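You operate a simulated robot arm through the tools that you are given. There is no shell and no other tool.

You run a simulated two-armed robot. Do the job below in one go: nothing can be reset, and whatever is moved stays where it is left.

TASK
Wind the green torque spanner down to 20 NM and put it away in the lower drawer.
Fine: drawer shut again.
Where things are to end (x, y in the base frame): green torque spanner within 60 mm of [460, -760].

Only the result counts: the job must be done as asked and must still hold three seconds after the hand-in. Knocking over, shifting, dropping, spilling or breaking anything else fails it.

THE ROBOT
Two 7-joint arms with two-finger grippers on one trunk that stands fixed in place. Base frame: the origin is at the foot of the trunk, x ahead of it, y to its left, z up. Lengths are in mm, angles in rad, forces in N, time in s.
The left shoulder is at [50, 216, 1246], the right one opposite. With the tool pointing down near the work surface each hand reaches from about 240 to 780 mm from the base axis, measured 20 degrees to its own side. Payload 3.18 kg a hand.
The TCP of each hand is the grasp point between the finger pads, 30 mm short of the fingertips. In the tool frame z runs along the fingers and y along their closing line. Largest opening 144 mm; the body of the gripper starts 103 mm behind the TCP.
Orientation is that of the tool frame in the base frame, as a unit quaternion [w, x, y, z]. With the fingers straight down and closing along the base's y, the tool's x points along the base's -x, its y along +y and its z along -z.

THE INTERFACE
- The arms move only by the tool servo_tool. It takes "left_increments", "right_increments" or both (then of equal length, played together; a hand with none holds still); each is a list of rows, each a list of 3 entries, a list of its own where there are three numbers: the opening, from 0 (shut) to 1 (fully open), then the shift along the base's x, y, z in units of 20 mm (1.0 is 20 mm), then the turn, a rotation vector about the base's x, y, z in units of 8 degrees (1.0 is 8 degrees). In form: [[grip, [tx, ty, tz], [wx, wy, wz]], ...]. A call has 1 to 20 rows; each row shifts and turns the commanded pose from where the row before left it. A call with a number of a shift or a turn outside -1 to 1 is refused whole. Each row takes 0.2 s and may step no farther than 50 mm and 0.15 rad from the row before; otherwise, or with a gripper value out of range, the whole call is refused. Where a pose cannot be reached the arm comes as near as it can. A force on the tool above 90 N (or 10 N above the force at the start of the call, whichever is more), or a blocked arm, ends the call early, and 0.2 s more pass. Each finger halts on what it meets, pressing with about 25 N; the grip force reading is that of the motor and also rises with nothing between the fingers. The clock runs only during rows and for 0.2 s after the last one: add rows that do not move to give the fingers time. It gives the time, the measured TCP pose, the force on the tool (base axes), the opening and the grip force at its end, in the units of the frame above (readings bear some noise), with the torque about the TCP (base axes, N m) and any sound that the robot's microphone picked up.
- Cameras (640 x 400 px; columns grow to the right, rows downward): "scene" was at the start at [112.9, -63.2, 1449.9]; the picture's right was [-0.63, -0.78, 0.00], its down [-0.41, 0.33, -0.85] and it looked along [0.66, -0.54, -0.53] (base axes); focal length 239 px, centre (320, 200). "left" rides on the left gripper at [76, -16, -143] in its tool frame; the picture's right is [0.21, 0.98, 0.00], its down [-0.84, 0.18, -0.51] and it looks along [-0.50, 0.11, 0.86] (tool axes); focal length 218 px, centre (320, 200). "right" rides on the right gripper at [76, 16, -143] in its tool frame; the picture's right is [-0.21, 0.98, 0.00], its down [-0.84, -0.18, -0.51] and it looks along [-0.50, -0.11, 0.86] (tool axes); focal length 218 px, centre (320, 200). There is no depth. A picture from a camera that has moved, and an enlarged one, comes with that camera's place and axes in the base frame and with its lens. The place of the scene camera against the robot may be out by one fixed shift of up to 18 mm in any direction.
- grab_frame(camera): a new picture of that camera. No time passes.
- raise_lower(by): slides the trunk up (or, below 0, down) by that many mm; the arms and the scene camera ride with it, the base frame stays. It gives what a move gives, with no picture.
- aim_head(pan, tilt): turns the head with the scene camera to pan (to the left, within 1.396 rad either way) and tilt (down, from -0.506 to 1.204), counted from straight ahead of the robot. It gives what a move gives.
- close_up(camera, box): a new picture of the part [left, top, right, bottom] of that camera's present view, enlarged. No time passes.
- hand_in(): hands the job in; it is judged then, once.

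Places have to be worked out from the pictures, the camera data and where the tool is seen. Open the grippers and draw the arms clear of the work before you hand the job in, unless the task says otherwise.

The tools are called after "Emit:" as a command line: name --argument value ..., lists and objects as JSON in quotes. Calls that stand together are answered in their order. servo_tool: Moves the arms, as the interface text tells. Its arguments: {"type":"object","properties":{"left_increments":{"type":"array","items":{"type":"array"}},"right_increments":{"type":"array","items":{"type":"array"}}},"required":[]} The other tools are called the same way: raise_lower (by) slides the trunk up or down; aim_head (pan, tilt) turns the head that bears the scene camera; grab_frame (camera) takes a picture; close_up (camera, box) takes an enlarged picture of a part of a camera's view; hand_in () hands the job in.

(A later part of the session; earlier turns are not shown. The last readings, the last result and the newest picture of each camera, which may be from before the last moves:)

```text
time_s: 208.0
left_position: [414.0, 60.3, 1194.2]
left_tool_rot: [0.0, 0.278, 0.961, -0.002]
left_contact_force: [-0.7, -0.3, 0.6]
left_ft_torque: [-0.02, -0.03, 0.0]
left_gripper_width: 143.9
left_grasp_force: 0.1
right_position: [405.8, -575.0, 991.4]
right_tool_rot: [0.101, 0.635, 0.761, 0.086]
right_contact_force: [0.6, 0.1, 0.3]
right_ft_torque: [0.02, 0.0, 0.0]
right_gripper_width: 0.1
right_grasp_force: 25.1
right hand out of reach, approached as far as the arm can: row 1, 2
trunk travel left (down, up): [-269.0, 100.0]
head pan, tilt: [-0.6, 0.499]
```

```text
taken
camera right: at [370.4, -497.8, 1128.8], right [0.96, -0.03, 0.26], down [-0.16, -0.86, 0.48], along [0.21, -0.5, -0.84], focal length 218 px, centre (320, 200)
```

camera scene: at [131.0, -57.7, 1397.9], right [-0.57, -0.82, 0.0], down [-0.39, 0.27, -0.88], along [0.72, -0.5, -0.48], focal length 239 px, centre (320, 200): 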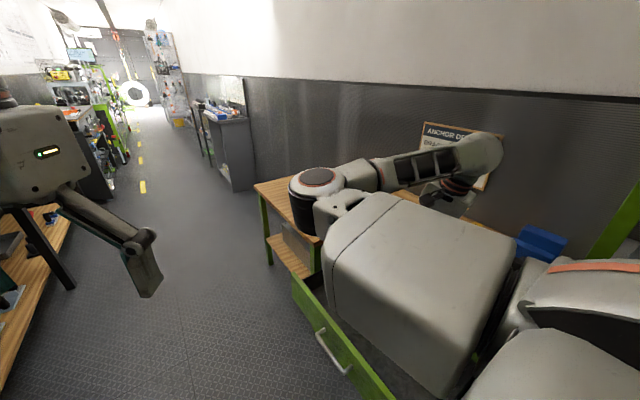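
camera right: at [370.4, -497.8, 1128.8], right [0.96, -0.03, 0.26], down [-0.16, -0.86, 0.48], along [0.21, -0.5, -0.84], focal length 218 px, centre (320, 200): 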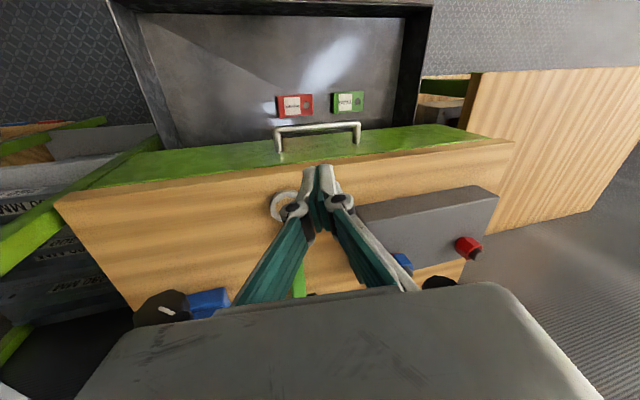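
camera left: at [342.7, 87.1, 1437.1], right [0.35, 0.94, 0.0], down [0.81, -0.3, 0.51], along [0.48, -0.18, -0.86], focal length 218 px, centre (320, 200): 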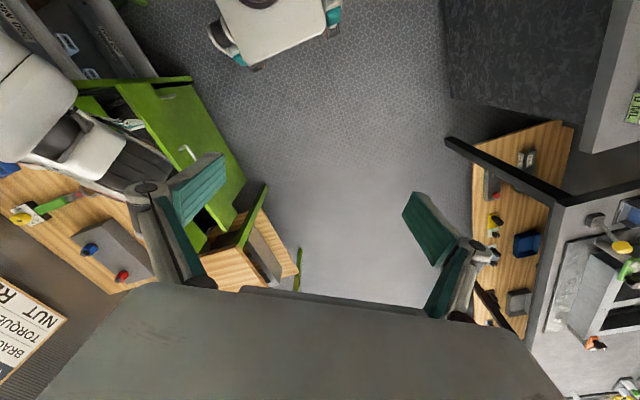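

A great overview of the open drawer: two tags lie near the back. I zoom in to locate them and the drawer floor, and check the spanner.

Emit:
close_up --camera "right" --box '[120, 0, 440, 170]'

Emit:
close_up --camera "right" --box '[260, 80, 380, 155]'

```text
2.00 times, centred on (280, 85) of right
camera zoom: at [370.4, -497.8, 1128.8], right [0.96, -0.03, 0.26], down [-0.16, -0.86, 0.48], along [0.21, -0.5, -0.84], focal length 436 px, centre (400, 430)
```

zoom: 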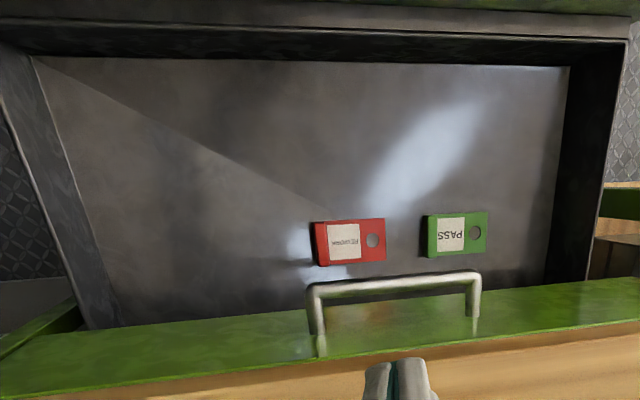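

```text
5.33 times, centred on (320, 118) of right
camera zoom: at [370.4, -497.8, 1128.8], right [0.96, -0.03, 0.26], down [-0.16, -0.86, 0.48], along [0.21, -0.5, -0.84], focal length 1164 px, centre (320, 640)
```

zoom: 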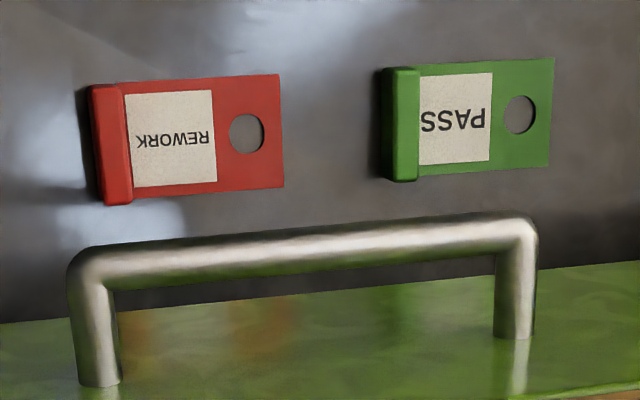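

The tags (REWORK, PASS) occupy y≤-540, so the free strip for the spanner is y≈-395…-535. Now I move over the spanner, tool-down with yaw ≈-90°.

Emit:
servo_tool --right_increments '[[0.2, [-0.07, -0.8, 0.3], [0, 0.19, -0.12]], [0.4, [-0.07, -0.9, 0.2], [0, 0.19, -0.12]], [0.4, [-0.07, -0.9, 0.1], [0, 0.19, -0.12]], [0.4, [-0.07, -0.9, 0], [0, 0.19, -0.12]], [0.4, [-0.07, -0.9, 0], [0, 0.19, -0.12]], [0.4, [-0.07, -0.9, 0], [0, 0.19, -0.12]], [0.4, [-0.07, -0.9, 0], [0, 0.19, -0.12]], [0.4, [-0.07, -0.9, 0], [0, 0.19, -0.12]], [0.4, [-0.07, -0.9, 0], [0, 0.19, -0.12]], [0.4, [-0.07, -0.9, 0], [0, 0.19, -0.12]], [0.4, [0, 0, 0], [0, 0, 0]]]'

Emit:
grab_frame --camera "right"

Emit:
grab_frame --camera "scene"

```text
time_s: 210.4
left_position: [414.0, 60.1, 1193.8]
left_tool_rot: [0.0, 0.279, 0.96, -0.002]
left_contact_force: [0.6, 0.8, 0.3]
left_ft_torque: [-0.03, 0.02, 0.02]
left_gripper_width: 144.1
left_grasp_force: 0.1
right_position: [391.2, -752.0, 1003.6]
right_tool_rot: [0.007, 0.703, 0.711, -0.007]
right_contact_force: [0.7, 0.7, 1.1]
right_ft_torque: [-0.03, 0.03, 0.0]
right_gripper_width: 57.4
right_grasp_force: 0.0
trunk travel left (down, up): [-269.0, 100.0]
head pan, tilt: [-0.6, 0.499]
```

```text
taken
camera right: at [406.6, -673.7, 1144.2], right [0.98, -0.2, 0.0], down [-0.17, -0.84, 0.52], along [-0.1, -0.51, -0.85], focal length 218 px, centre (320, 200)
```

right: 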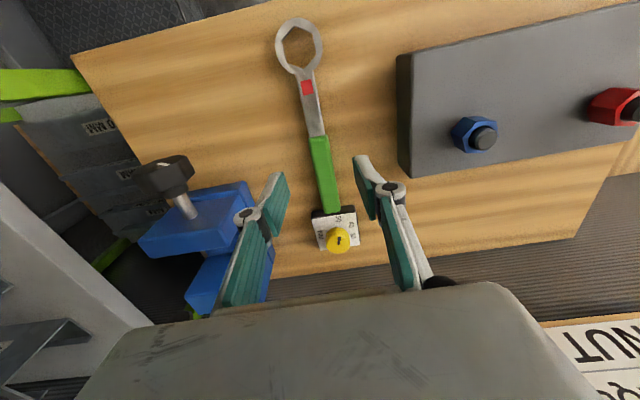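

```text
taken
camera scene: at [131.1, -57.7, 1397.9], right [-0.57, -0.82, 0.0], down [-0.39, 0.27, -0.88], along [0.72, -0.5, -0.48], focal length 239 px, centre (320, 200)
```

scene: 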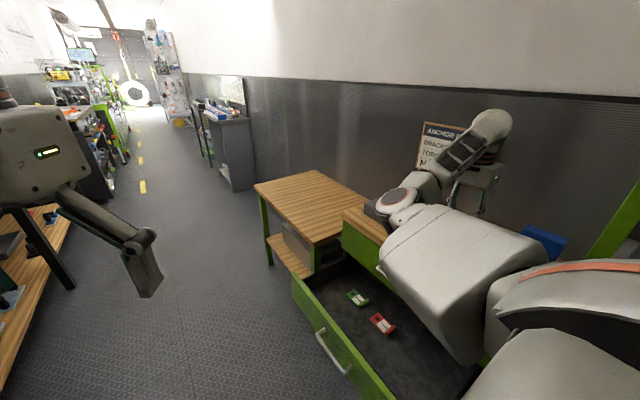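

I'm above the spanner at (391, -752, 1004) in the comfortable bench posture; handle centre line x≈390, y≈-744…-852. I lower the trunk 50 mm and shift to the handle centre (y≈-805) with fingers opened ~60 mm.

Emit:
raise_lower --by -50

Emit:
servo_tool --right_increments '[[0.4, [0, -0.6, 0], [0, 0, 0]], [0.4, [0, -0.7, 0], [0, 0, 0]], [0.4, [0, -0.7, 0], [0, 0, 0]], [0.4, [0, -0.6, 0], [0, 0, 0]], [0.4, [0, 0, 0], [0, 0, 0]]]'

Emit:
grab_frame --camera "right"

```text
time_s: 211.3
left_position: [414.1, 61.0, 1146.6]
left_tool_rot: [0.0, 0.279, 0.96, -0.001]
left_contact_force: [-0.1, 0.2, 0.9]
left_ft_torque: [0.01, -0.05, -0.03]
left_gripper_width: 143.8
left_grasp_force: 0.0
right_position: [389.7, -754.3, 955.5]
right_tool_rot: [0.008, 0.703, 0.711, -0.006]
right_contact_force: [0.0, 0.5, -0.2]
right_ft_torque: [-0.05, -0.03, -0.02]
right_gripper_width: 57.8
right_grasp_force: 0.1
trunk travel left (down, up): [-219.0, 150.0]
head pan, tilt: [-0.6, 0.499]
```

```text
time_s: 212.6
left_position: [415.5, 59.5, 1144.5]
left_tool_rot: [-0.001, 0.279, 0.96, -0.001]
left_contact_force: [0.7, -0.6, 0.4]
left_ft_torque: [0.0, -0.02, 0.02]
left_gripper_width: 144.3
left_grasp_force: 0.1
right_position: [391.1, -804.3, 953.0]
right_tool_rot: [0.007, 0.703, 0.711, -0.007]
right_contact_force: [-1.2, 1.0, 0.7]
right_ft_torque: [-0.02, 0.03, 0.01]
right_gripper_width: 57.6
right_grasp_force: 0.1
trunk travel left (down, up): [-219.0, 150.0]
head pan, tilt: [-0.6, 0.499]
```

```text
taken
camera right: at [406.1, -725.7, 1093.5], right [0.98, -0.2, 0.0], down [-0.17, -0.84, 0.52], along [-0.1, -0.51, -0.85], focal length 218 px, centre (320, 200)
```

right: 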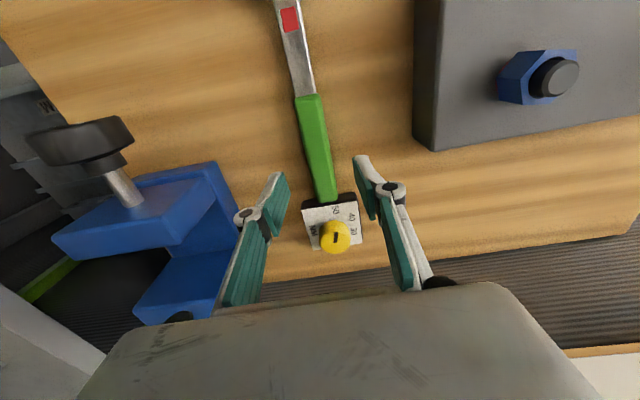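

The spanner handle is between the fingers. I descend to z≈915 and look closely.

Emit:
servo_tool --right_increments '[[0.4, [0, 0, -0.6], [0, 0, 0]], [0.4, [0, 0, -0.6], [0, 0, 0]], [0.4, [0, 0, -0.6], [0, 0, 0]], [0.4, [0, 0, 0], [0, 0, 0]]]'

Emit:
grab_frame --camera "right"

Emit:
close_up --camera "right" --box '[230, 130, 410, 270]'

```text
time_s: 213.6
left_position: [414.2, 60.7, 1145.0]
left_tool_rot: [0.0, 0.277, 0.961, -0.002]
left_contact_force: [0.0, 0.0, 0.3]
left_ft_torque: [-0.02, -0.01, -0.01]
left_gripper_width: 144.0
left_grasp_force: 0.0
right_position: [390.8, -805.1, 918.7]
right_tool_rot: [0.007, 0.702, 0.712, -0.007]
right_contact_force: [-0.2, 0.4, 0.6]
right_ft_torque: [0.01, -0.02, 0.0]
right_gripper_width: 57.4
right_grasp_force: 0.0
trunk travel left (down, up): [-219.0, 150.0]
head pan, tilt: [-0.6, 0.499]
```

```text
taken
camera right: at [406.3, -726.2, 1058.4], right [0.98, -0.2, 0.0], down [-0.17, -0.84, 0.52], along [-0.1, -0.51, -0.85], focal length 218 px, centre (320, 200)
```

right: 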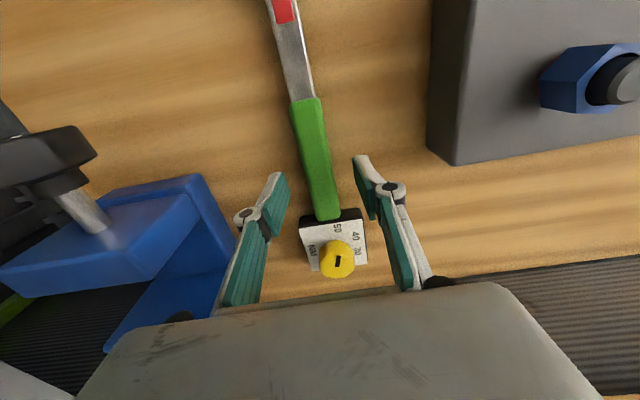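

```text
2.86 times, centred on (320, 200) of right
camera zoom: at [406.3, -726.2, 1058.4], right [0.98, -0.2, 0.0], down [-0.17, -0.84, 0.52], along [-0.1, -0.51, -0.85], focal length 624 px, centre (320, 200)
```

zoom: 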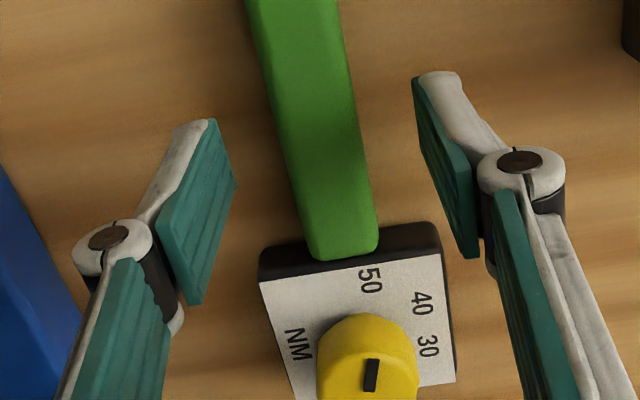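

I continue down slowly in 4 mm rows to about z≈899, watching the force.

Emit:
servo_tool --right_increments '[[0.4, [0, 0, -0.2], [0, 0, 0]], [0.4, [0, 0, -0.2], [0, 0, 0]], [0.4, [0, 0, -0.2], [0, 0, 0]], [0.4, [0, 0, -0.2], [0, 0, 0]], [0.4, [0, 0, -0.2], [0, 0, 0]]]'

Emit:
close_up --camera "right" --box '[230, 130, 410, 270]'

```text
time_s: 214.8
left_position: [415.4, 60.5, 1145.3]
left_tool_rot: [-0.001, 0.277, 0.961, -0.002]
left_contact_force: [-0.5, -0.2, -0.7]
left_ft_torque: [0.02, -0.04, -0.03]
left_gripper_width: 143.8
left_grasp_force: 0.1
right_position: [391.8, -805.4, 897.8]
right_tool_rot: [0.006, 0.703, 0.711, -0.007]
right_contact_force: [-0.4, 0.1, 1.1]
right_ft_torque: [-0.01, -0.03, 0.0]
right_gripper_width: 57.7
right_grasp_force: 0.1
trunk travel left (down, up): [-219.0, 150.0]
head pan, tilt: [-0.6, 0.499]
```

```text
2.86 times, centred on (320, 200) of right
camera zoom: at [406.4, -726.4, 1038.0], right [0.98, -0.2, 0.0], down [-0.17, -0.84, 0.52], along [-0.1, -0.51, -0.85], focal length 624 px, centre (320, 200)
```

zoom: 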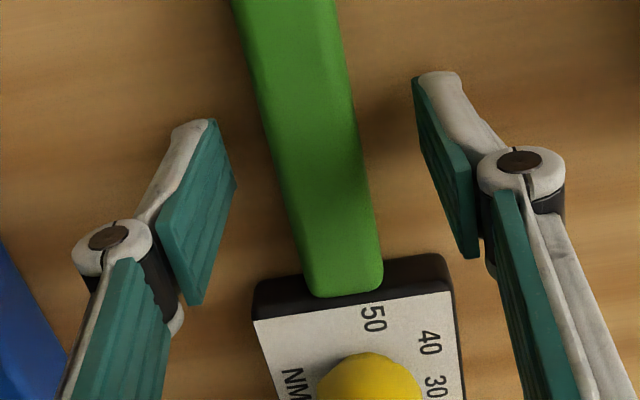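

No contact yet (tips ≈868); the plate top triangulates to ≈883, consistent with a bench at ≈860. I go down 4 mm more and close on the handle.

Emit:
servo_tool --right_increments '[[0.4, [-0.05, 0, -0.2], [0, 0, 0]], [0.3, [0, 0, 0], [0, 0, 0]], [0.2, [0, 0, 0], [0, 0, 0]], [0.1, [0, 0, 0], [0, 0, 0]], [0, [0, 0, 0], [0, 0, 0]], [0, [0, 0, 0], [0, 0, 0]]]'

Emit:
grab_frame --camera "right"

```text
time_s: 216.2
left_position: [416.3, 59.2, 1144.2]
left_tool_rot: [-0.001, 0.278, 0.961, -0.001]
left_contact_force: [0.6, 0.8, -0.2]
left_ft_torque: [-0.01, -0.01, -0.01]
left_gripper_width: 144.0
left_grasp_force: 0.1
right_position: [390.5, -806.2, 893.8]
right_tool_rot: [0.007, 0.703, 0.711, -0.007]
right_contact_force: [-0.4, -0.2, 0.2]
right_ft_torque: [0.0, -0.03, -0.22]
right_gripper_width: 25.9
right_grasp_force: 25.2
trunk travel left (down, up): [-219.0, 150.0]
head pan, tilt: [-0.6, 0.499]
```

```text
taken
camera right: at [405.0, -726.4, 1034.3], right [0.98, -0.2, 0.0], down [-0.17, -0.84, 0.52], along [-0.1, -0.51, -0.85], focal length 218 px, centre (320, 200)
```

right: 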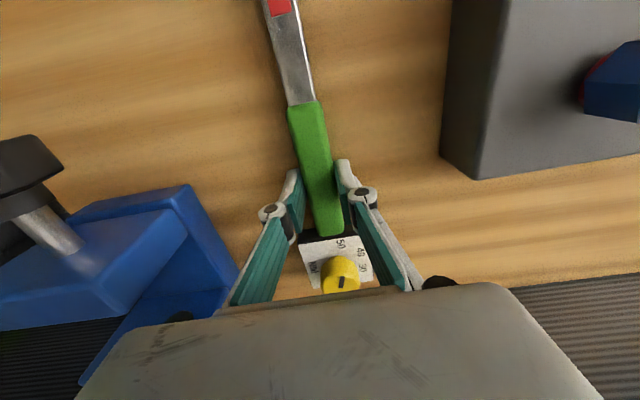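

Handle gripped (25.9 mm). I lift 20 mm to check the weight and stability.

Emit:
servo_tool --right_increments '[[0, [0, 0, 0.2], [0, 0, 0]], [0, [0, 0, 0.4], [0, 0, 0]], [0, [0, 0, 0.4], [0, 0, 0]], [0, [0, 0, 0], [0, 0, 0]], [0, [0, 0, 0], [0, 0, 0]]]'

Emit:
grab_frame --camera "right"

Emit:
close_up --camera "right" --box '[280, 210, 400, 310]'

```text
time_s: 217.3
left_position: [415.0, 59.8, 1144.1]
left_tool_rot: [-0.001, 0.277, 0.961, -0.001]
left_contact_force: [-0.1, -0.1, 1.2]
left_ft_torque: [-0.01, 0.04, 0.01]
left_gripper_width: 144.0
left_grasp_force: 0.0
right_position: [391.4, -806.5, 913.9]
right_tool_rot: [0.007, 0.702, 0.712, -0.007]
right_contact_force: [-0.2, -0.3, 0.0]
right_ft_torque: [0.03, 0.02, -0.02]
right_gripper_width: 0.2
right_grasp_force: 25.1
trunk travel left (down, up): [-219.0, 150.0]
head pan, tilt: [-0.6, 0.499]
```

```text
taken
camera right: at [406.0, -727.2, 1053.8], right [0.98, -0.2, 0.0], down [-0.17, -0.84, 0.52], along [-0.1, -0.51, -0.85], focal length 218 px, centre (320, 200)
```

right: 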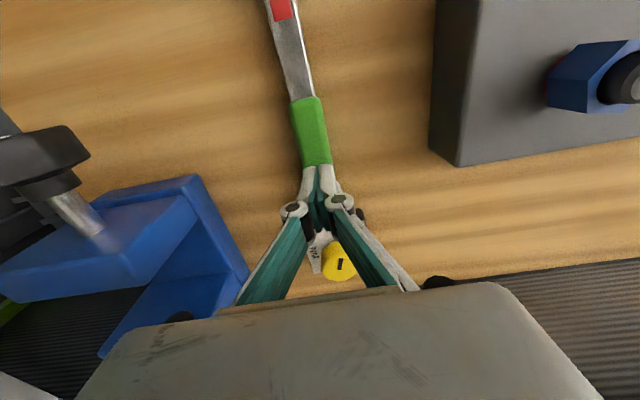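

```text
4.00 times, centred on (340, 260) of right
camera zoom: at [406.0, -727.2, 1053.8], right [0.98, -0.2, 0.0], down [-0.17, -0.84, 0.52], along [-0.1, -0.51, -0.85], focal length 873 px, centre (240, -40)
```

zoom: 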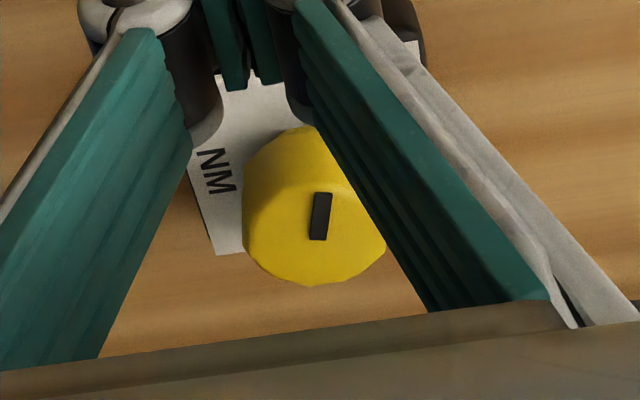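

The fingers slipped off the top of the handle, so the grip was too shallow. The spanner didn't move noticeably. I reopen and go lower until light contact with the bench.

Emit:
servo_tool --right_increments '[[0.2, [0, 0, 0], [0, 0, 0]], [0.4, [0, 0, 0], [0, 0, 0]], [0.4, [0, 0, 0], [0, 0, 0]], [0.4, [0, 0, -0.5], [0, 0, 0]], [0.4, [0, 0, -0.5], [0, 0, 0]], [0.4, [0, 0, -0.1], [0, 0, 0]], [0.4, [0, 0, -0.1], [0, 0, 0]]]'

Emit:
grab_frame --camera "right"

```text
time_s: 218.9
left_position: [415.3, 59.5, 1145.7]
left_tool_rot: [0.0, 0.279, 0.96, -0.002]
left_contact_force: [-0.8, 1.0, 0.0]
left_ft_torque: [-0.01, -0.01, 0.04]
left_gripper_width: 144.1
left_grasp_force: 0.1
right_position: [389.9, -805.6, 890.9]
right_tool_rot: [0.007, 0.703, 0.711, -0.007]
right_contact_force: [0.1, 0.4, -0.9]
right_ft_torque: [0.01, 0.01, 0.02]
right_gripper_width: 57.7
right_grasp_force: 0.0
trunk travel left (down, up): [-219.0, 150.0]
head pan, tilt: [-0.6, 0.499]
```

```text
taken
camera right: at [404.8, -726.7, 1030.2], right [0.98, -0.2, 0.0], down [-0.17, -0.84, 0.52], along [-0.1, -0.51, -0.85], focal length 218 px, centre (320, 200)
```

right: 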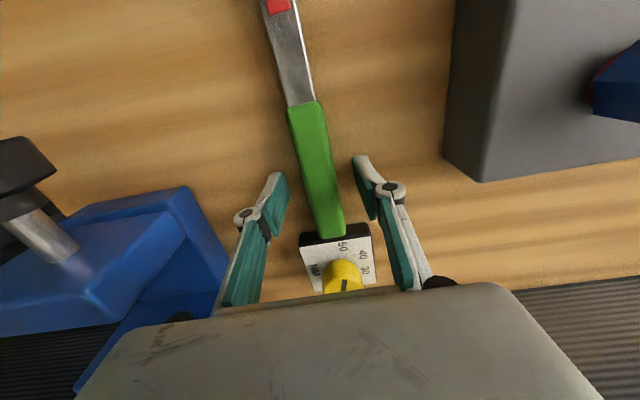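

No bench contact yet at z=891. I keep stepping down 2 mm at a time.

Emit:
servo_tool --right_increments '[[0.4, [0, 0, -0.1], [0, 0, 0]], [0.4, [0, 0, -0.1], [0, 0, 0]], [0.4, [0, 0, -0.1], [0, 0, 0]]]'

Emit:
servo_tool --right_increments '[[0.4, [0, 0, -0.1], [0, 0, 0]], [0.4, [0, 0, -0.1], [0, 0, 0]]]'

```text
time_s: 219.8
left_position: [412.5, 61.5, 1145.9]
left_tool_rot: [0.001, 0.279, 0.96, -0.003]
left_contact_force: [0.1, -0.2, -0.8]
left_ft_torque: [0.07, 0.02, 0.03]
left_gripper_width: 144.1
left_grasp_force: 0.1
right_position: [388.1, -805.8, 889.2]
right_tool_rot: [0.01, 0.703, 0.711, -0.008]
right_contact_force: [-3.0, 1.6, 36.4]
right_ft_torque: [0.48, 0.55, 0.13]
right_gripper_width: 59.9
right_grasp_force: 11.5
trunk travel left (down, up): [-219.0, 150.0]
head pan, tilt: [-0.6, 0.499]
```

```text
time_s: 220.3
left_position: [411.8, 63.6, 1145.3]
left_tool_rot: [0.003, 0.277, 0.961, -0.003]
left_contact_force: [-0.1, -0.2, 0.7]
left_ft_torque: [-0.04, -0.06, -0.02]
left_gripper_width: 143.9
left_grasp_force: 0.0
right_position: [385.5, -803.8, 887.6]
right_tool_rot: [0.012, 0.704, 0.71, -0.008]
right_contact_force: [-6.5, -12.1, 41.0]
right_ft_torque: [0.03, 0.53, 0.12]
right_gripper_width: 54.6
right_grasp_force: 0.0
trunk travel left (down, up): [-219.0, 150.0]
head pan, tilt: [-0.6, 0.499]
```

Bench contact at TCP z≈889.5, so the bench top is ≈860. I raise to just clear it (z≈891) and close on the handle, then check.

Emit:
servo_tool --right_increments '[[0.4, [0.1, 0, 0.5], [0, 0, 0]], [0.4, [0, 0, 0], [0, 0, 0]]]'

Emit:
servo_tool --right_increments '[[0.3, [0, 0, 0], [0, 0, 0]], [0.2, [0, 0, 0], [0, 0, 0]], [0.1, [0, 0, 0], [0, 0, 0]], [0, [0, 0, 0], [0, 0, 0]], [0, [0, 0, 0], [0, 0, 0]], [0, [0, 0, 0], [0, 0, 0]]]'

Emit:
close_up --camera "right" --box '[230, 100, 410, 240]'

```text
time_s: 220.9
left_position: [415.1, 60.3, 1145.2]
left_tool_rot: [-0.001, 0.277, 0.961, -0.002]
left_contact_force: [0.9, 0.6, -0.3]
left_ft_torque: [0.03, -0.03, -0.01]
left_gripper_width: 144.2
left_grasp_force: 0.1
right_position: [395.5, -802.8, 888.9]
right_tool_rot: [0.007, 0.702, 0.712, -0.004]
right_contact_force: [4.0, -1.2, 7.5]
right_ft_torque: [0.17, -0.46, -0.08]
right_gripper_width: 56.9
right_grasp_force: 6.9
trunk travel left (down, up): [-219.0, 150.0]
head pan, tilt: [-0.6, 0.499]
```

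```text
time_s: 222.3
left_position: [414.5, 60.2, 1144.1]
left_tool_rot: [0.0, 0.277, 0.961, -0.002]
left_contact_force: [0.4, 0.2, 0.4]
left_ft_torque: [-0.02, -0.01, -0.03]
left_gripper_width: 144.3
left_grasp_force: 0.1
right_position: [393.3, -805.3, 889.6]
right_tool_rot: [0.006, 0.703, 0.711, -0.006]
right_contact_force: [-0.8, 0.2, -0.4]
right_ft_torque: [-0.01, 0.1, -0.14]
right_gripper_width: 25.8
right_grasp_force: 25.9
trunk travel left (down, up): [-219.0, 150.0]
head pan, tilt: [-0.6, 0.499]
```

```text
2.86 times, centred on (320, 170) of right
camera zoom: at [408.1, -726.0, 1029.6], right [0.98, -0.2, 0.0], down [-0.17, -0.84, 0.52], along [-0.1, -0.51, -0.85], focal length 624 px, centre (320, 286)
```

zoom: 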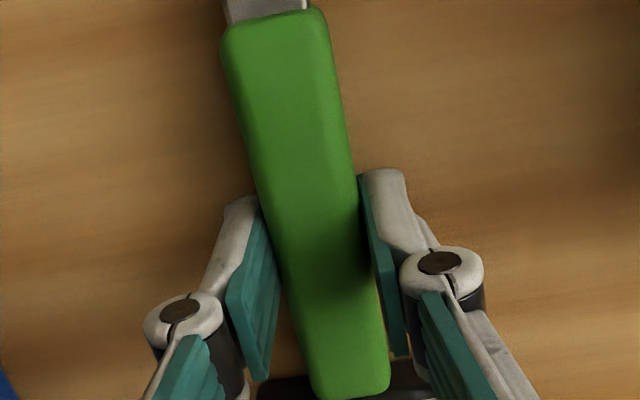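

Gripped lower now (25.8 mm). I lift slowly and watch the width.

Emit:
servo_tool --right_increments '[[0, [0, 0, 0.1], [0, 0, 0]], [0, [0, 0, 0.1], [0, 0, 0]], [0, [0, 0, 0.1], [0, 0, 0]], [0, [0, 0, 0.1], [0, 0, 0]], [0, [0, 0, 0], [0, 0, 0]]]'

Emit:
close_up --camera "right" --box '[230, 100, 410, 240]'

```text
time_s: 223.6
left_position: [415.8, 60.1, 1143.8]
left_tool_rot: [-0.001, 0.277, 0.961, 0.0]
left_contact_force: [-0.8, -0.6, 0.4]
left_ft_torque: [-0.03, 0.02, -0.02]
left_gripper_width: 144.0
left_grasp_force: 0.0
right_position: [392.0, -804.9, 896.5]
right_tool_rot: [0.006, 0.702, 0.712, -0.006]
right_contact_force: [-0.4, 1.0, -5.7]
right_ft_torque: [0.18, 0.0, 0.0]
right_gripper_width: 26.2
right_grasp_force: 25.5
trunk travel left (down, up): [-219.0, 150.0]
head pan, tilt: [-0.6, 0.499]
```

```text
2.86 times, centred on (320, 170) of right
camera zoom: at [407.5, -726.3, 1036.9], right [0.98, -0.2, 0.0], down [-0.17, -0.84, 0.52], along [-0.1, -0.51, -0.85], focal length 624 px, centre (320, 286)
```

zoom: 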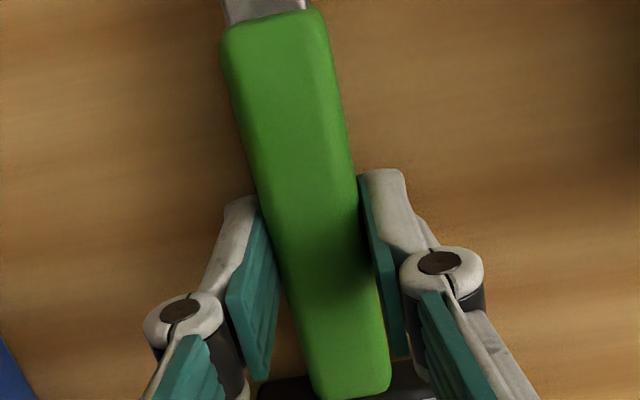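

Lifted: weight ≈0.58 kg, centre of mass ≈31 mm toward the dial (orig. y≈-836). I'll carry it 120 mm toward +y so the knob gets clear of the wall, and set it down there.

Emit:
servo_tool --right_increments '[[0, [0, 0, 0.5], [0, 0, 0]], [0, [0, 0, 0.5], [0, 0, 0]], [0, [0, 0.5, 0.3], [0, 0, 0]], [0, [0, 0.7, 0], [0, 0, 0]], [0, [0, 0.7, 0], [0, 0, 0]], [0, [0, 0.7, 0], [0, 0, 0]], [0, [0, 0.7, 0], [0, 0, 0]], [0, [0, 0.7, 0], [0, 0, 0]], [0, [0, 0.7, 0], [0, 0, 0]], [0, [0, 0.7, 0], [0, 0, 0]], [0, [0, 0.6, 0], [0, 0, 0]], [0, [0, 0, 0], [0, 0, 0]]]'

Emit:
grab_frame --camera "right"

Emit:
grab_frame --camera "scene"

```text
time_s: 226.2
left_position: [414.6, 60.0, 1145.2]
left_tool_rot: [0.0, 0.278, 0.961, -0.001]
left_contact_force: [0.6, -0.5, 0.3]
left_ft_torque: [0.04, -0.02, -0.01]
left_gripper_width: 144.0
left_grasp_force: 0.1
right_position: [391.9, -685.6, 922.8]
right_tool_rot: [0.006, 0.703, 0.711, -0.007]
right_contact_force: [0.4, -0.9, -4.1]
right_ft_torque: [0.22, -0.01, 0.0]
right_gripper_width: 25.8
right_grasp_force: 25.0
trunk travel left (down, up): [-219.0, 150.0]
head pan, tilt: [-0.6, 0.499]
```

```text
taken
camera right: at [407.3, -607.6, 1062.9], right [0.98, -0.2, 0.0], down [-0.17, -0.84, 0.52], along [-0.1, -0.51, -0.85], focal length 218 px, centre (320, 200)
```

right: 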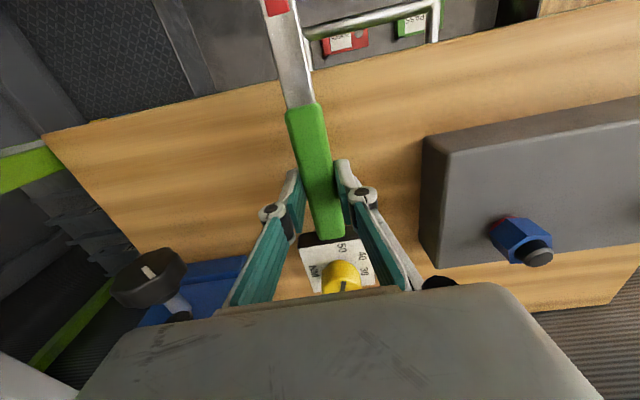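

```text
taken
camera scene: at [159.1, -58.6, 1346.1], right [-0.57, -0.82, 0.0], down [-0.4, 0.27, -0.88], along [0.72, -0.5, -0.48], focal length 239 px, centre (320, 200)
```

scene: 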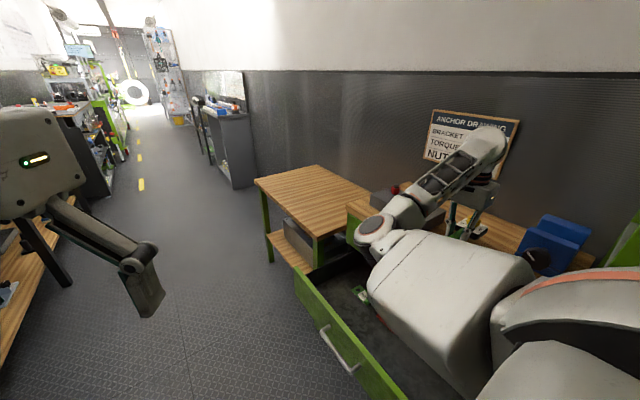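

Holding firmly at (392, -686, 923). I set it down here: lower 32 mm and open.

Emit:
servo_tool --right_increments '[[0, [0, 0, -0.5], [0, 0, 0]], [0, [0, 0, -0.5], [0, 0, 0]], [0, [0, 0, -0.3], [0, 0, 0]], [0, [0, 0, -0.2], [0, 0, 0]], [0, [0, 0, -0.1], [0, 0, 0]], [0, [0, 0, 0], [0, 0, 0]]]'

Emit:
servo_tool --right_increments '[[0.2, [0, 0, 0], [0, 0, 0]], [0.3, [0, 0, 0], [0, 0, 0]], [0.4, [0, 0, 0], [0, 0, 0]], [0.4, [0, 0, 0.5], [0, 0, 0]], [0.4, [0, 0, 0.8], [0, 0, 0]], [0.4, [0, 0, 0.8], [0, 0, 0]], [0.4, [0, 0, 0.8], [0, 0, 0]], [0.4, [0, 0, 0.8], [0, 0, 0]], [0.4, [0, 0, 0], [0, 0, 0]]]'

Emit:
grab_frame --camera "right"

```text
time_s: 227.6
left_position: [415.3, 59.4, 1145.7]
left_tool_rot: [-0.001, 0.278, 0.961, -0.001]
left_contact_force: [-0.6, -0.9, 0.9]
left_ft_torque: [0.01, 0.01, 0.02]
left_gripper_width: 144.0
left_grasp_force: 0.0
right_position: [392.1, -685.5, 891.7]
right_tool_rot: [0.007, 0.702, 0.712, -0.006]
right_contact_force: [0.8, -0.2, -4.9]
right_ft_torque: [0.19, 0.0, -0.02]
right_gripper_width: 25.8
right_grasp_force: 25.1
trunk travel left (down, up): [-219.0, 150.0]
head pan, tilt: [-0.6, 0.499]
```

```text
time_s: 229.6
left_position: [415.2, 59.7, 1143.5]
left_tool_rot: [0.0, 0.277, 0.961, -0.002]
left_contact_force: [-0.3, 0.3, -0.2]
left_ft_torque: [0.02, 0.01, -0.01]
left_gripper_width: 144.1
left_grasp_force: 0.0
right_position: [392.7, -684.7, 966.1]
right_tool_rot: [0.006, 0.703, 0.711, -0.007]
right_contact_force: [-0.2, -0.3, -0.3]
right_ft_torque: [-0.02, -0.03, 0.01]
right_gripper_width: 57.5
right_grasp_force: 0.0
trunk travel left (down, up): [-219.0, 150.0]
head pan, tilt: [-0.6, 0.499]
```

```text
taken
camera right: at [407.7, -605.7, 1106.4], right [0.98, -0.2, 0.0], down [-0.17, -0.84, 0.52], along [-0.1, -0.51, -0.85], focal length 218 px, centre (320, 200)
```

right: 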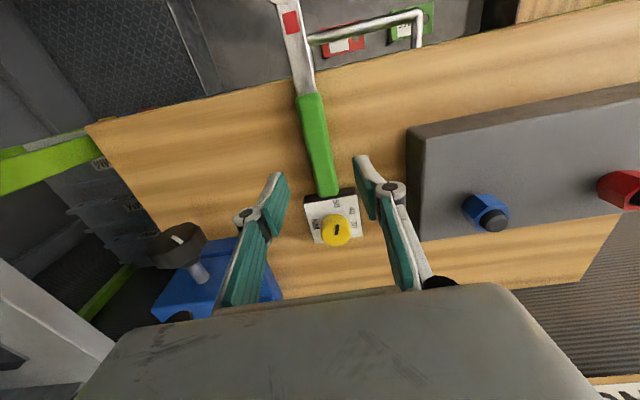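

The spanner now rests with the knob around (392, -772), ring overhanging the front edge stably. I move above the knob while yawing +80° (to ≈-10°), ready for a clockwise stroke.

Emit:
servo_tool --right_increments '[[0.4, [0, -0.4, 0.3], [0, 0, 0.9]], [0.4, [0, -0.45, 0.3], [0, 0, 0.9]], [0.4, [0, -0.45, 0.3], [0, 0, 0.9]], [0.4, [0, -0.45, 0.3], [0, 0, 0.9]], [0.4, [0, -0.45, 0], [0, 0, 0.9]], [0.4, [0, -0.45, 0], [0, 0, 0.9]], [0.4, [0, -0.45, 0], [0, 0, 0.9]], [0.4, [0, -0.45, 0], [0, 0, 0.9]], [0.4, [0, -0.45, 0], [0, 0, 0.9]], [0.4, [0, -0.4, 0], [0, 0, 0.9]], [0.4, [0, 0, 0], [0, 0, 0.9]], [0.4, [0, 0, 0], [0, 0, 0]]]'

Emit:
grab_frame --camera "right"

Emit:
grab_frame --camera "scene"

```text
time_s: 232.2
left_position: [415.9, 60.0, 1144.6]
left_tool_rot: [0.0, 0.278, 0.961, -0.002]
left_contact_force: [0.1, 0.6, -0.1]
left_ft_torque: [0.0, -0.02, 0.03]
left_gripper_width: 144.2
left_grasp_force: 0.2
right_position: [392.0, -773.5, 989.9]
right_tool_rot: [0.009, 0.087, 0.996, -0.001]
right_contact_force: [0.9, -0.2, -0.4]
right_ft_torque: [0.0, -0.03, 0.03]
right_gripper_width: 57.6
right_grasp_force: 0.0
trunk travel left (down, up): [-219.0, 150.0]
head pan, tilt: [-0.6, 0.499]
```

```text
taken
camera right: at [317.4, -743.5, 1130.3], right [0.38, 0.93, 0.0], down [0.79, -0.32, 0.52], along [0.49, -0.19, -0.85], focal length 218 px, centre (320, 200)
```

right: 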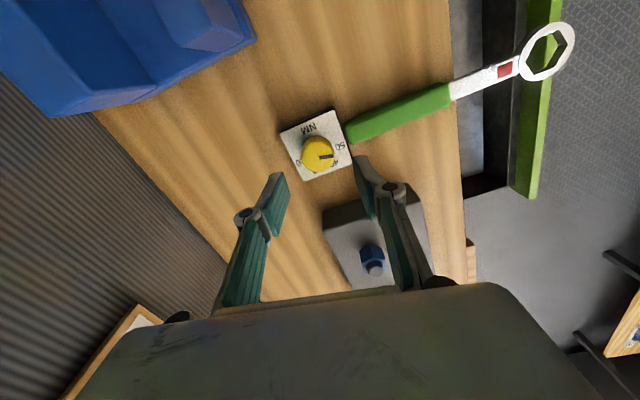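

```text
taken
camera scene: at [158.9, -58.1, 1346.2], right [-0.57, -0.82, 0.0], down [-0.39, 0.27, -0.88], along [0.72, -0.5, -0.48], focal length 239 px, centre (320, 200)
```

scene: 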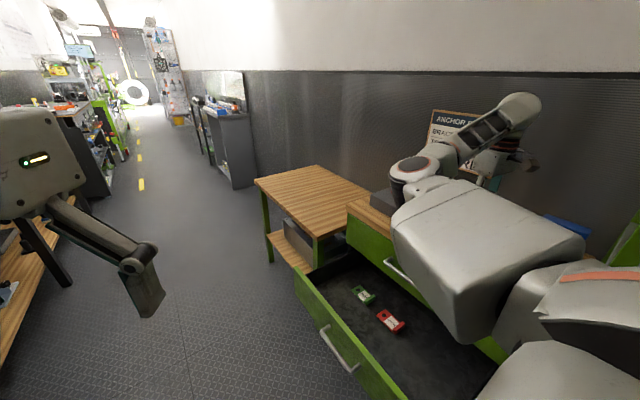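

Reached with yaw ≈-10°, no blocking. I zoom in on the dial to locate the knob precisely and read it.

Emit:
close_up --camera "right" --box '[270, 100, 370, 190]'

Emit:
close_up --camera "right" --box '[240, 0, 600, 220]'

```text
4.44 times, centred on (320, 145) of right
camera zoom: at [317.4, -743.5, 1130.3], right [0.38, 0.93, 0.0], down [0.79, -0.32, 0.52], along [0.49, -0.19, -0.85], focal length 970 px, centre (320, 444)
```

zoom: 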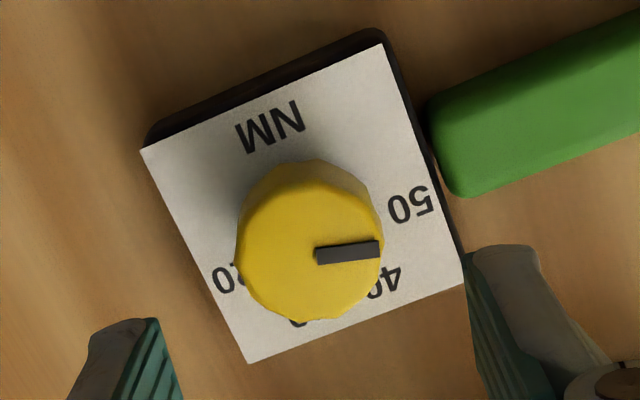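

```text
1.78 times, centred on (420, 110) of right
camera zoom: at [317.4, -743.5, 1130.3], right [0.38, 0.93, 0.0], down [0.79, -0.32, 0.52], along [0.49, -0.19, -0.85], focal length 388 px, centre (142, 360)
```

zoom: 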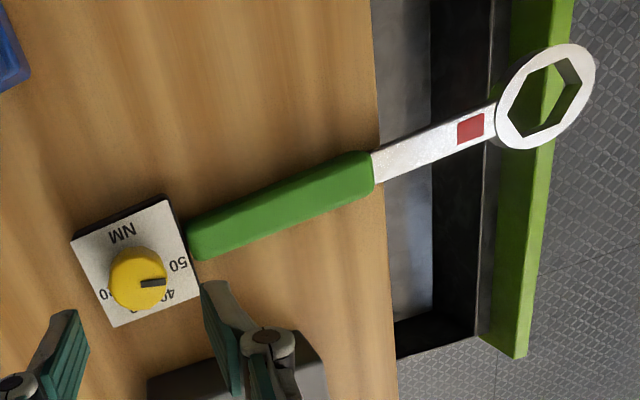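

The knob centre is at about (392.5, -774.3), top z≈908, plate z≈883; pointer at 50 (+y side), with 20 on the -y side, so 150° clockwise. I set the opening to ~47 mm and descend over the knob.

Emit:
servo_tool --right_increments '[[0.33, [0, 0, -0.6], [0, 0, 0]], [0.33, [0, 0, -0.8], [0, 0, 0]], [0.33, [0, 0, -0.8], [0, 0, 0]], [0.33, [0, 0, -0.7], [0, 0, 0]], [0.33, [0, 0, 0], [0, 0, 0]]]'

Emit:
grab_frame --camera "right"

Emit:
close_up --camera "right" --box '[220, 100, 420, 240]'

```text
time_s: 233.3
left_position: [414.8, 59.3, 1144.1]
left_tool_rot: [-0.001, 0.277, 0.961, -0.001]
left_contact_force: [0.5, 0.3, -0.1]
left_ft_torque: [0.02, -0.03, -0.01]
left_gripper_width: 143.9
left_grasp_force: 0.0
right_position: [393.4, -773.3, 932.4]
right_tool_rot: [0.01, 0.088, 0.996, -0.001]
right_contact_force: [-0.2, 0.8, 0.6]
right_ft_torque: [-0.05, -0.02, 0.0]
right_gripper_width: 47.6
right_grasp_force: 0.0
trunk travel left (down, up): [-219.0, 150.0]
head pan, tilt: [-0.6, 0.499]
```

```text
taken
camera right: at [318.0, -742.9, 1071.8], right [0.38, 0.93, 0.0], down [0.79, -0.32, 0.52], along [0.49, -0.19, -0.85], focal length 218 px, centre (320, 200)
```

right: 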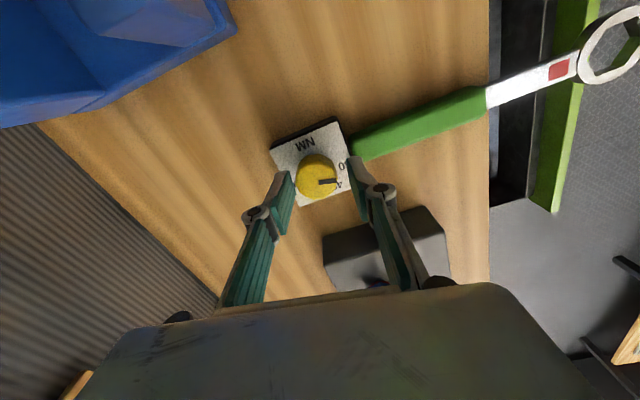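

```text
2.86 times, centred on (320, 170) of right
camera zoom: at [318.0, -742.9, 1071.8], right [0.38, 0.93, 0.0], down [0.79, -0.32, 0.52], along [0.49, -0.19, -0.85], focal length 624 px, centre (320, 286)
```

zoom: 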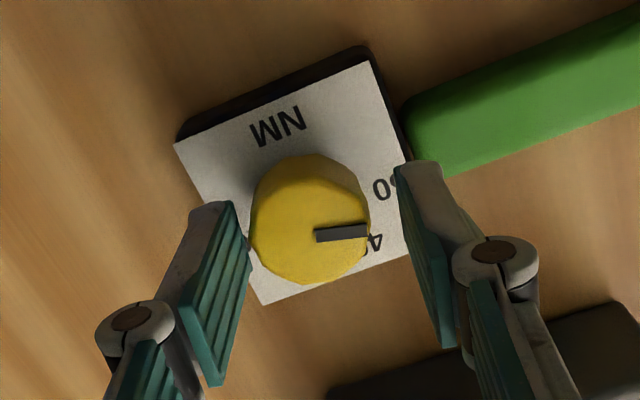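

Alignment is good (knob ≈(392, -774)). I lower to z≈918 (tips ≈888, just above the plate).

Emit:
servo_tool --right_increments '[[0.33, [-0.05, -0.03, -0.3], [0, 0, 0]], [0.33, [0, 0, -0.3], [0, 0, 0]], [0.33, [0, 0, -0.1], [0, 0, 0]], [0.33, [0, 0, 0], [0, 0, 0]]]'

Emit:
close_up --camera "right" --box '[220, 100, 420, 240]'

```text
time_s: 234.3
left_position: [415.2, 60.0, 1144.0]
left_tool_rot: [0.0, 0.277, 0.961, -0.002]
left_contact_force: [0.4, -0.2, 1.2]
left_ft_torque: [0.02, 0.02, -0.03]
left_gripper_width: 144.1
left_grasp_force: 0.0
right_position: [392.1, -774.2, 917.1]
right_tool_rot: [0.01, 0.088, 0.996, 0.0]
right_contact_force: [-0.6, 0.5, -0.2]
right_ft_torque: [0.01, -0.02, 0.0]
right_gripper_width: 47.5
right_grasp_force: 0.0
trunk travel left (down, up): [-219.0, 150.0]
head pan, tilt: [-0.6, 0.499]
```

```text
2.86 times, centred on (320, 170) of right
camera zoom: at [316.8, -744.4, 1057.8], right [0.38, 0.93, 0.0], down [0.79, -0.32, 0.52], along [0.49, -0.19, -0.85], focal length 624 px, centre (320, 286)
```

zoom: 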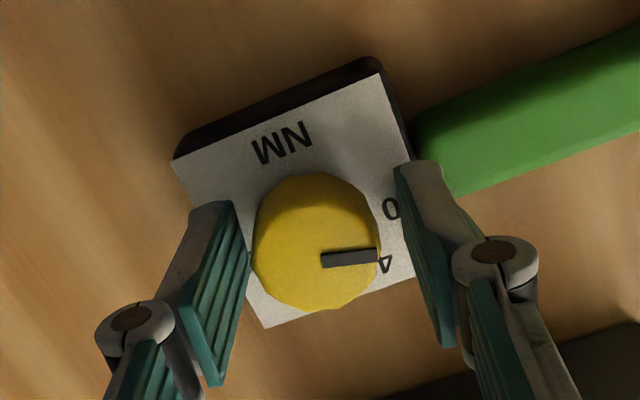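

Knob is between the pads. I close on it.

Emit:
servo_tool --right_increments '[[0.28, [0, 0, -0.05], [0, 0, 0]], [0.25, [0, 0, 0], [0, 0, 0]], [0.2, [0, 0, 0], [0, 0, 0]], [0, [0, 0, 0], [0, 0, 0]], [0, [0, 0, 0], [0, 0, 0]]]'

Emit:
close_up --camera "right" --box '[220, 100, 420, 240]'

```text
time_s: 235.6
left_position: [415.7, 60.7, 1144.3]
left_tool_rot: [-0.001, 0.278, 0.961, -0.001]
left_contact_force: [-0.1, 0.4, 0.2]
left_ft_torque: [-0.02, -0.01, 0.04]
left_gripper_width: 144.1
left_grasp_force: 0.1
right_position: [391.7, -775.1, 918.8]
right_tool_rot: [0.01, 0.088, 0.996, -0.001]
right_contact_force: [-0.5, -2.9, 1.6]
right_ft_torque: [-0.12, 0.05, -0.03]
right_gripper_width: 35.1
right_grasp_force: 25.1
trunk travel left (down, up): [-219.0, 150.0]
head pan, tilt: [-0.6, 0.499]
```

```text
2.86 times, centred on (320, 170) of right
camera zoom: at [317.0, -744.5, 1057.1], right [0.38, 0.93, 0.0], down [0.79, -0.32, 0.52], along [0.49, -0.19, -0.85], focal length 624 px, centre (320, 286)
```

zoom: 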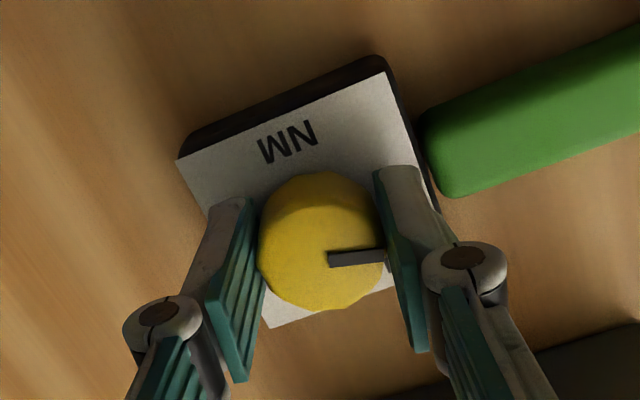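

Gripped (35 mm). I test a small clockwise turn of 8° and see whether the knob turns relative to the plate.

Emit:
servo_tool --right_increments '[[0, [0, 0, 0], [0, 0, -0.5]], [0, [0, 0, 0], [0, 0, -0.5]], [0, [0, 0, 0], [0, 0, -0.5]], [0, [0, 0, 0], [0, 0, 0]]]'

Emit:
grab_frame --camera "right"

Emit:
close_up --camera "right" --box '[220, 100, 420, 240]'

```text
time_s: 236.6
left_position: [414.6, 59.6, 1144.2]
left_tool_rot: [-0.001, 0.277, 0.961, -0.001]
left_contact_force: [-0.3, 0.2, -0.3]
left_ft_torque: [-0.02, 0.0, 0.01]
left_gripper_width: 144.0
left_grasp_force: 0.0
right_position: [392.1, -774.1, 917.4]
right_tool_rot: [0.01, 0.193, 0.981, -0.002]
right_contact_force: [-1.1, 2.1, 1.9]
right_ft_torque: [0.12, 0.02, 0.0]
right_gripper_width: 35.1
right_grasp_force: 25.1
trunk travel left (down, up): [-219.0, 150.0]
head pan, tilt: [-0.6, 0.499]
```

```text
taken
camera right: at [325.0, -729.1, 1057.0], right [0.56, 0.83, 0.0], down [0.7, -0.48, 0.52], along [0.43, -0.29, -0.85], focal length 218 px, centre (320, 200)
```

right: 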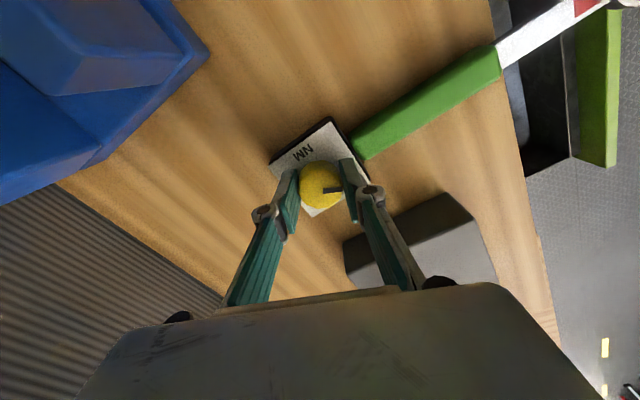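

```text
2.86 times, centred on (320, 170) of right
camera zoom: at [325.0, -729.1, 1057.0], right [0.56, 0.83, 0.0], down [0.7, -0.48, 0.52], along [0.43, -0.29, -0.85], focal length 624 px, centre (320, 286)
```

zoom: 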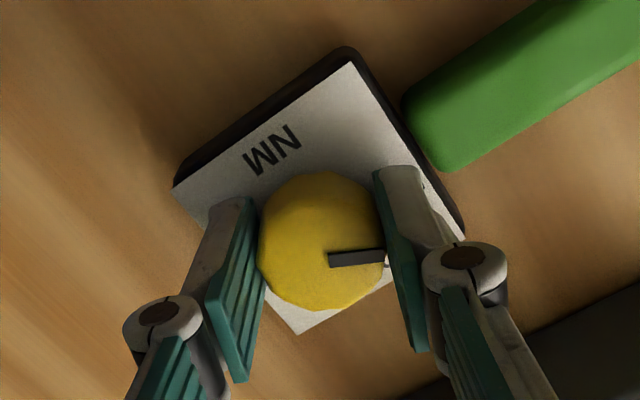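

The knob turned with the hand while the plate stayed put (edge still along y), with negligible torque. I continue clockwise to yaw ≈-90° (68° more).

Emit:
servo_tool --right_increments '[[0, [0, 0, 0], [0, 0, -0.5]], [0, [0, 0, 0], [0, 0, -0.5]], [0, [0, 0, 0], [0, 0, -0.5]], [0, [0, 0, 0], [0, 0, -0.5]], [0, [0, 0, 0], [0, 0, -0.5]], [0, [0, 0, 0], [0, 0, -0.5]], [0, [0, 0, 0], [0, 0, -0.5]], [0, [0, 0, 0], [0, 0, -0.5]], [0, [0, 0, 0], [0, 0, -0.5]], [0, [0, 0, 0], [0, 0, -0.5]], [0, [0, 0, 0], [0, 0, -0.5]], [0, [0, 0, 0], [0, 0, -0.5]], [0, [0, 0, 0], [0, 0, -0.5]], [0, [0, 0, 0], [0, 0, -0.5]], [0, [0, 0, 0], [0, 0, -0.5]], [0, [0, 0, 0], [0, 0, -0.5]], [0, [0, 0, 0], [0, 0, -0.5]], [0, [0, 0, 0], [0, 0, 0]]]'

Emit:
grab_frame --camera "right"

Emit:
close_up --camera "right" --box '[220, 100, 420, 240]'

```text
time_s: 240.3
left_position: [414.8, 59.9, 1145.1]
left_tool_rot: [0.0, 0.278, 0.961, -0.002]
left_contact_force: [-0.2, 0.2, -0.7]
left_ft_torque: [-0.01, 0.04, 0.01]
left_gripper_width: 143.8
left_grasp_force: 0.1
right_position: [390.8, -772.9, 917.0]
right_tool_rot: [0.008, 0.708, 0.706, -0.006]
right_contact_force: [0.0, -4.4, 5.2]
right_ft_torque: [-0.06, -0.01, 0.02]
right_gripper_width: 35.0
right_grasp_force: 25.1
trunk travel left (down, up): [-219.0, 150.0]
head pan, tilt: [-0.6, 0.499]
```

```text
taken
camera right: at [407.8, -695.0, 1056.9], right [0.98, -0.21, 0.0], down [-0.18, -0.83, 0.52], along [-0.11, -0.51, -0.85], focal length 218 px, centre (320, 200)
```

right: 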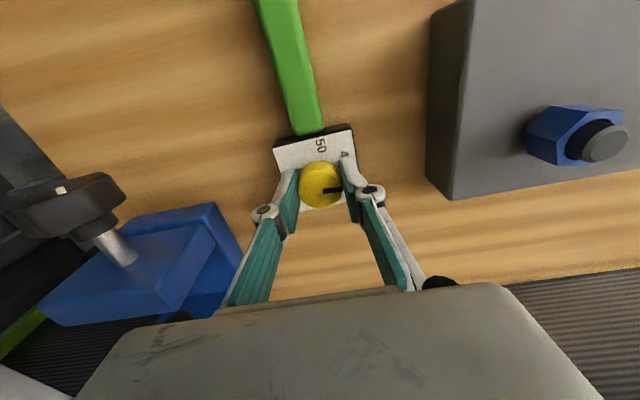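

```text
2.86 times, centred on (320, 170) of right
camera zoom: at [407.8, -695.0, 1056.9], right [0.98, -0.21, 0.0], down [-0.18, -0.83, 0.52], along [-0.11, -0.51, -0.85], focal length 624 px, centre (320, 286)
```

zoom: 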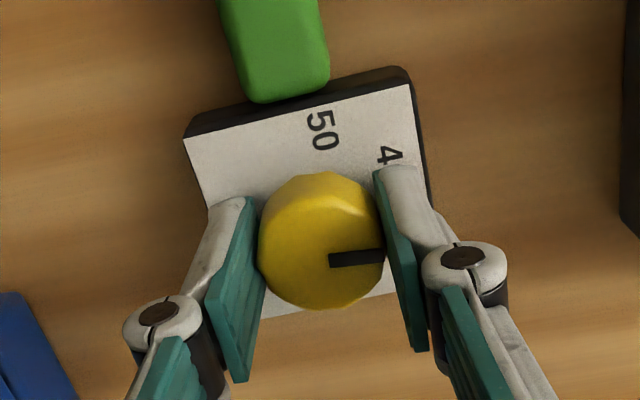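

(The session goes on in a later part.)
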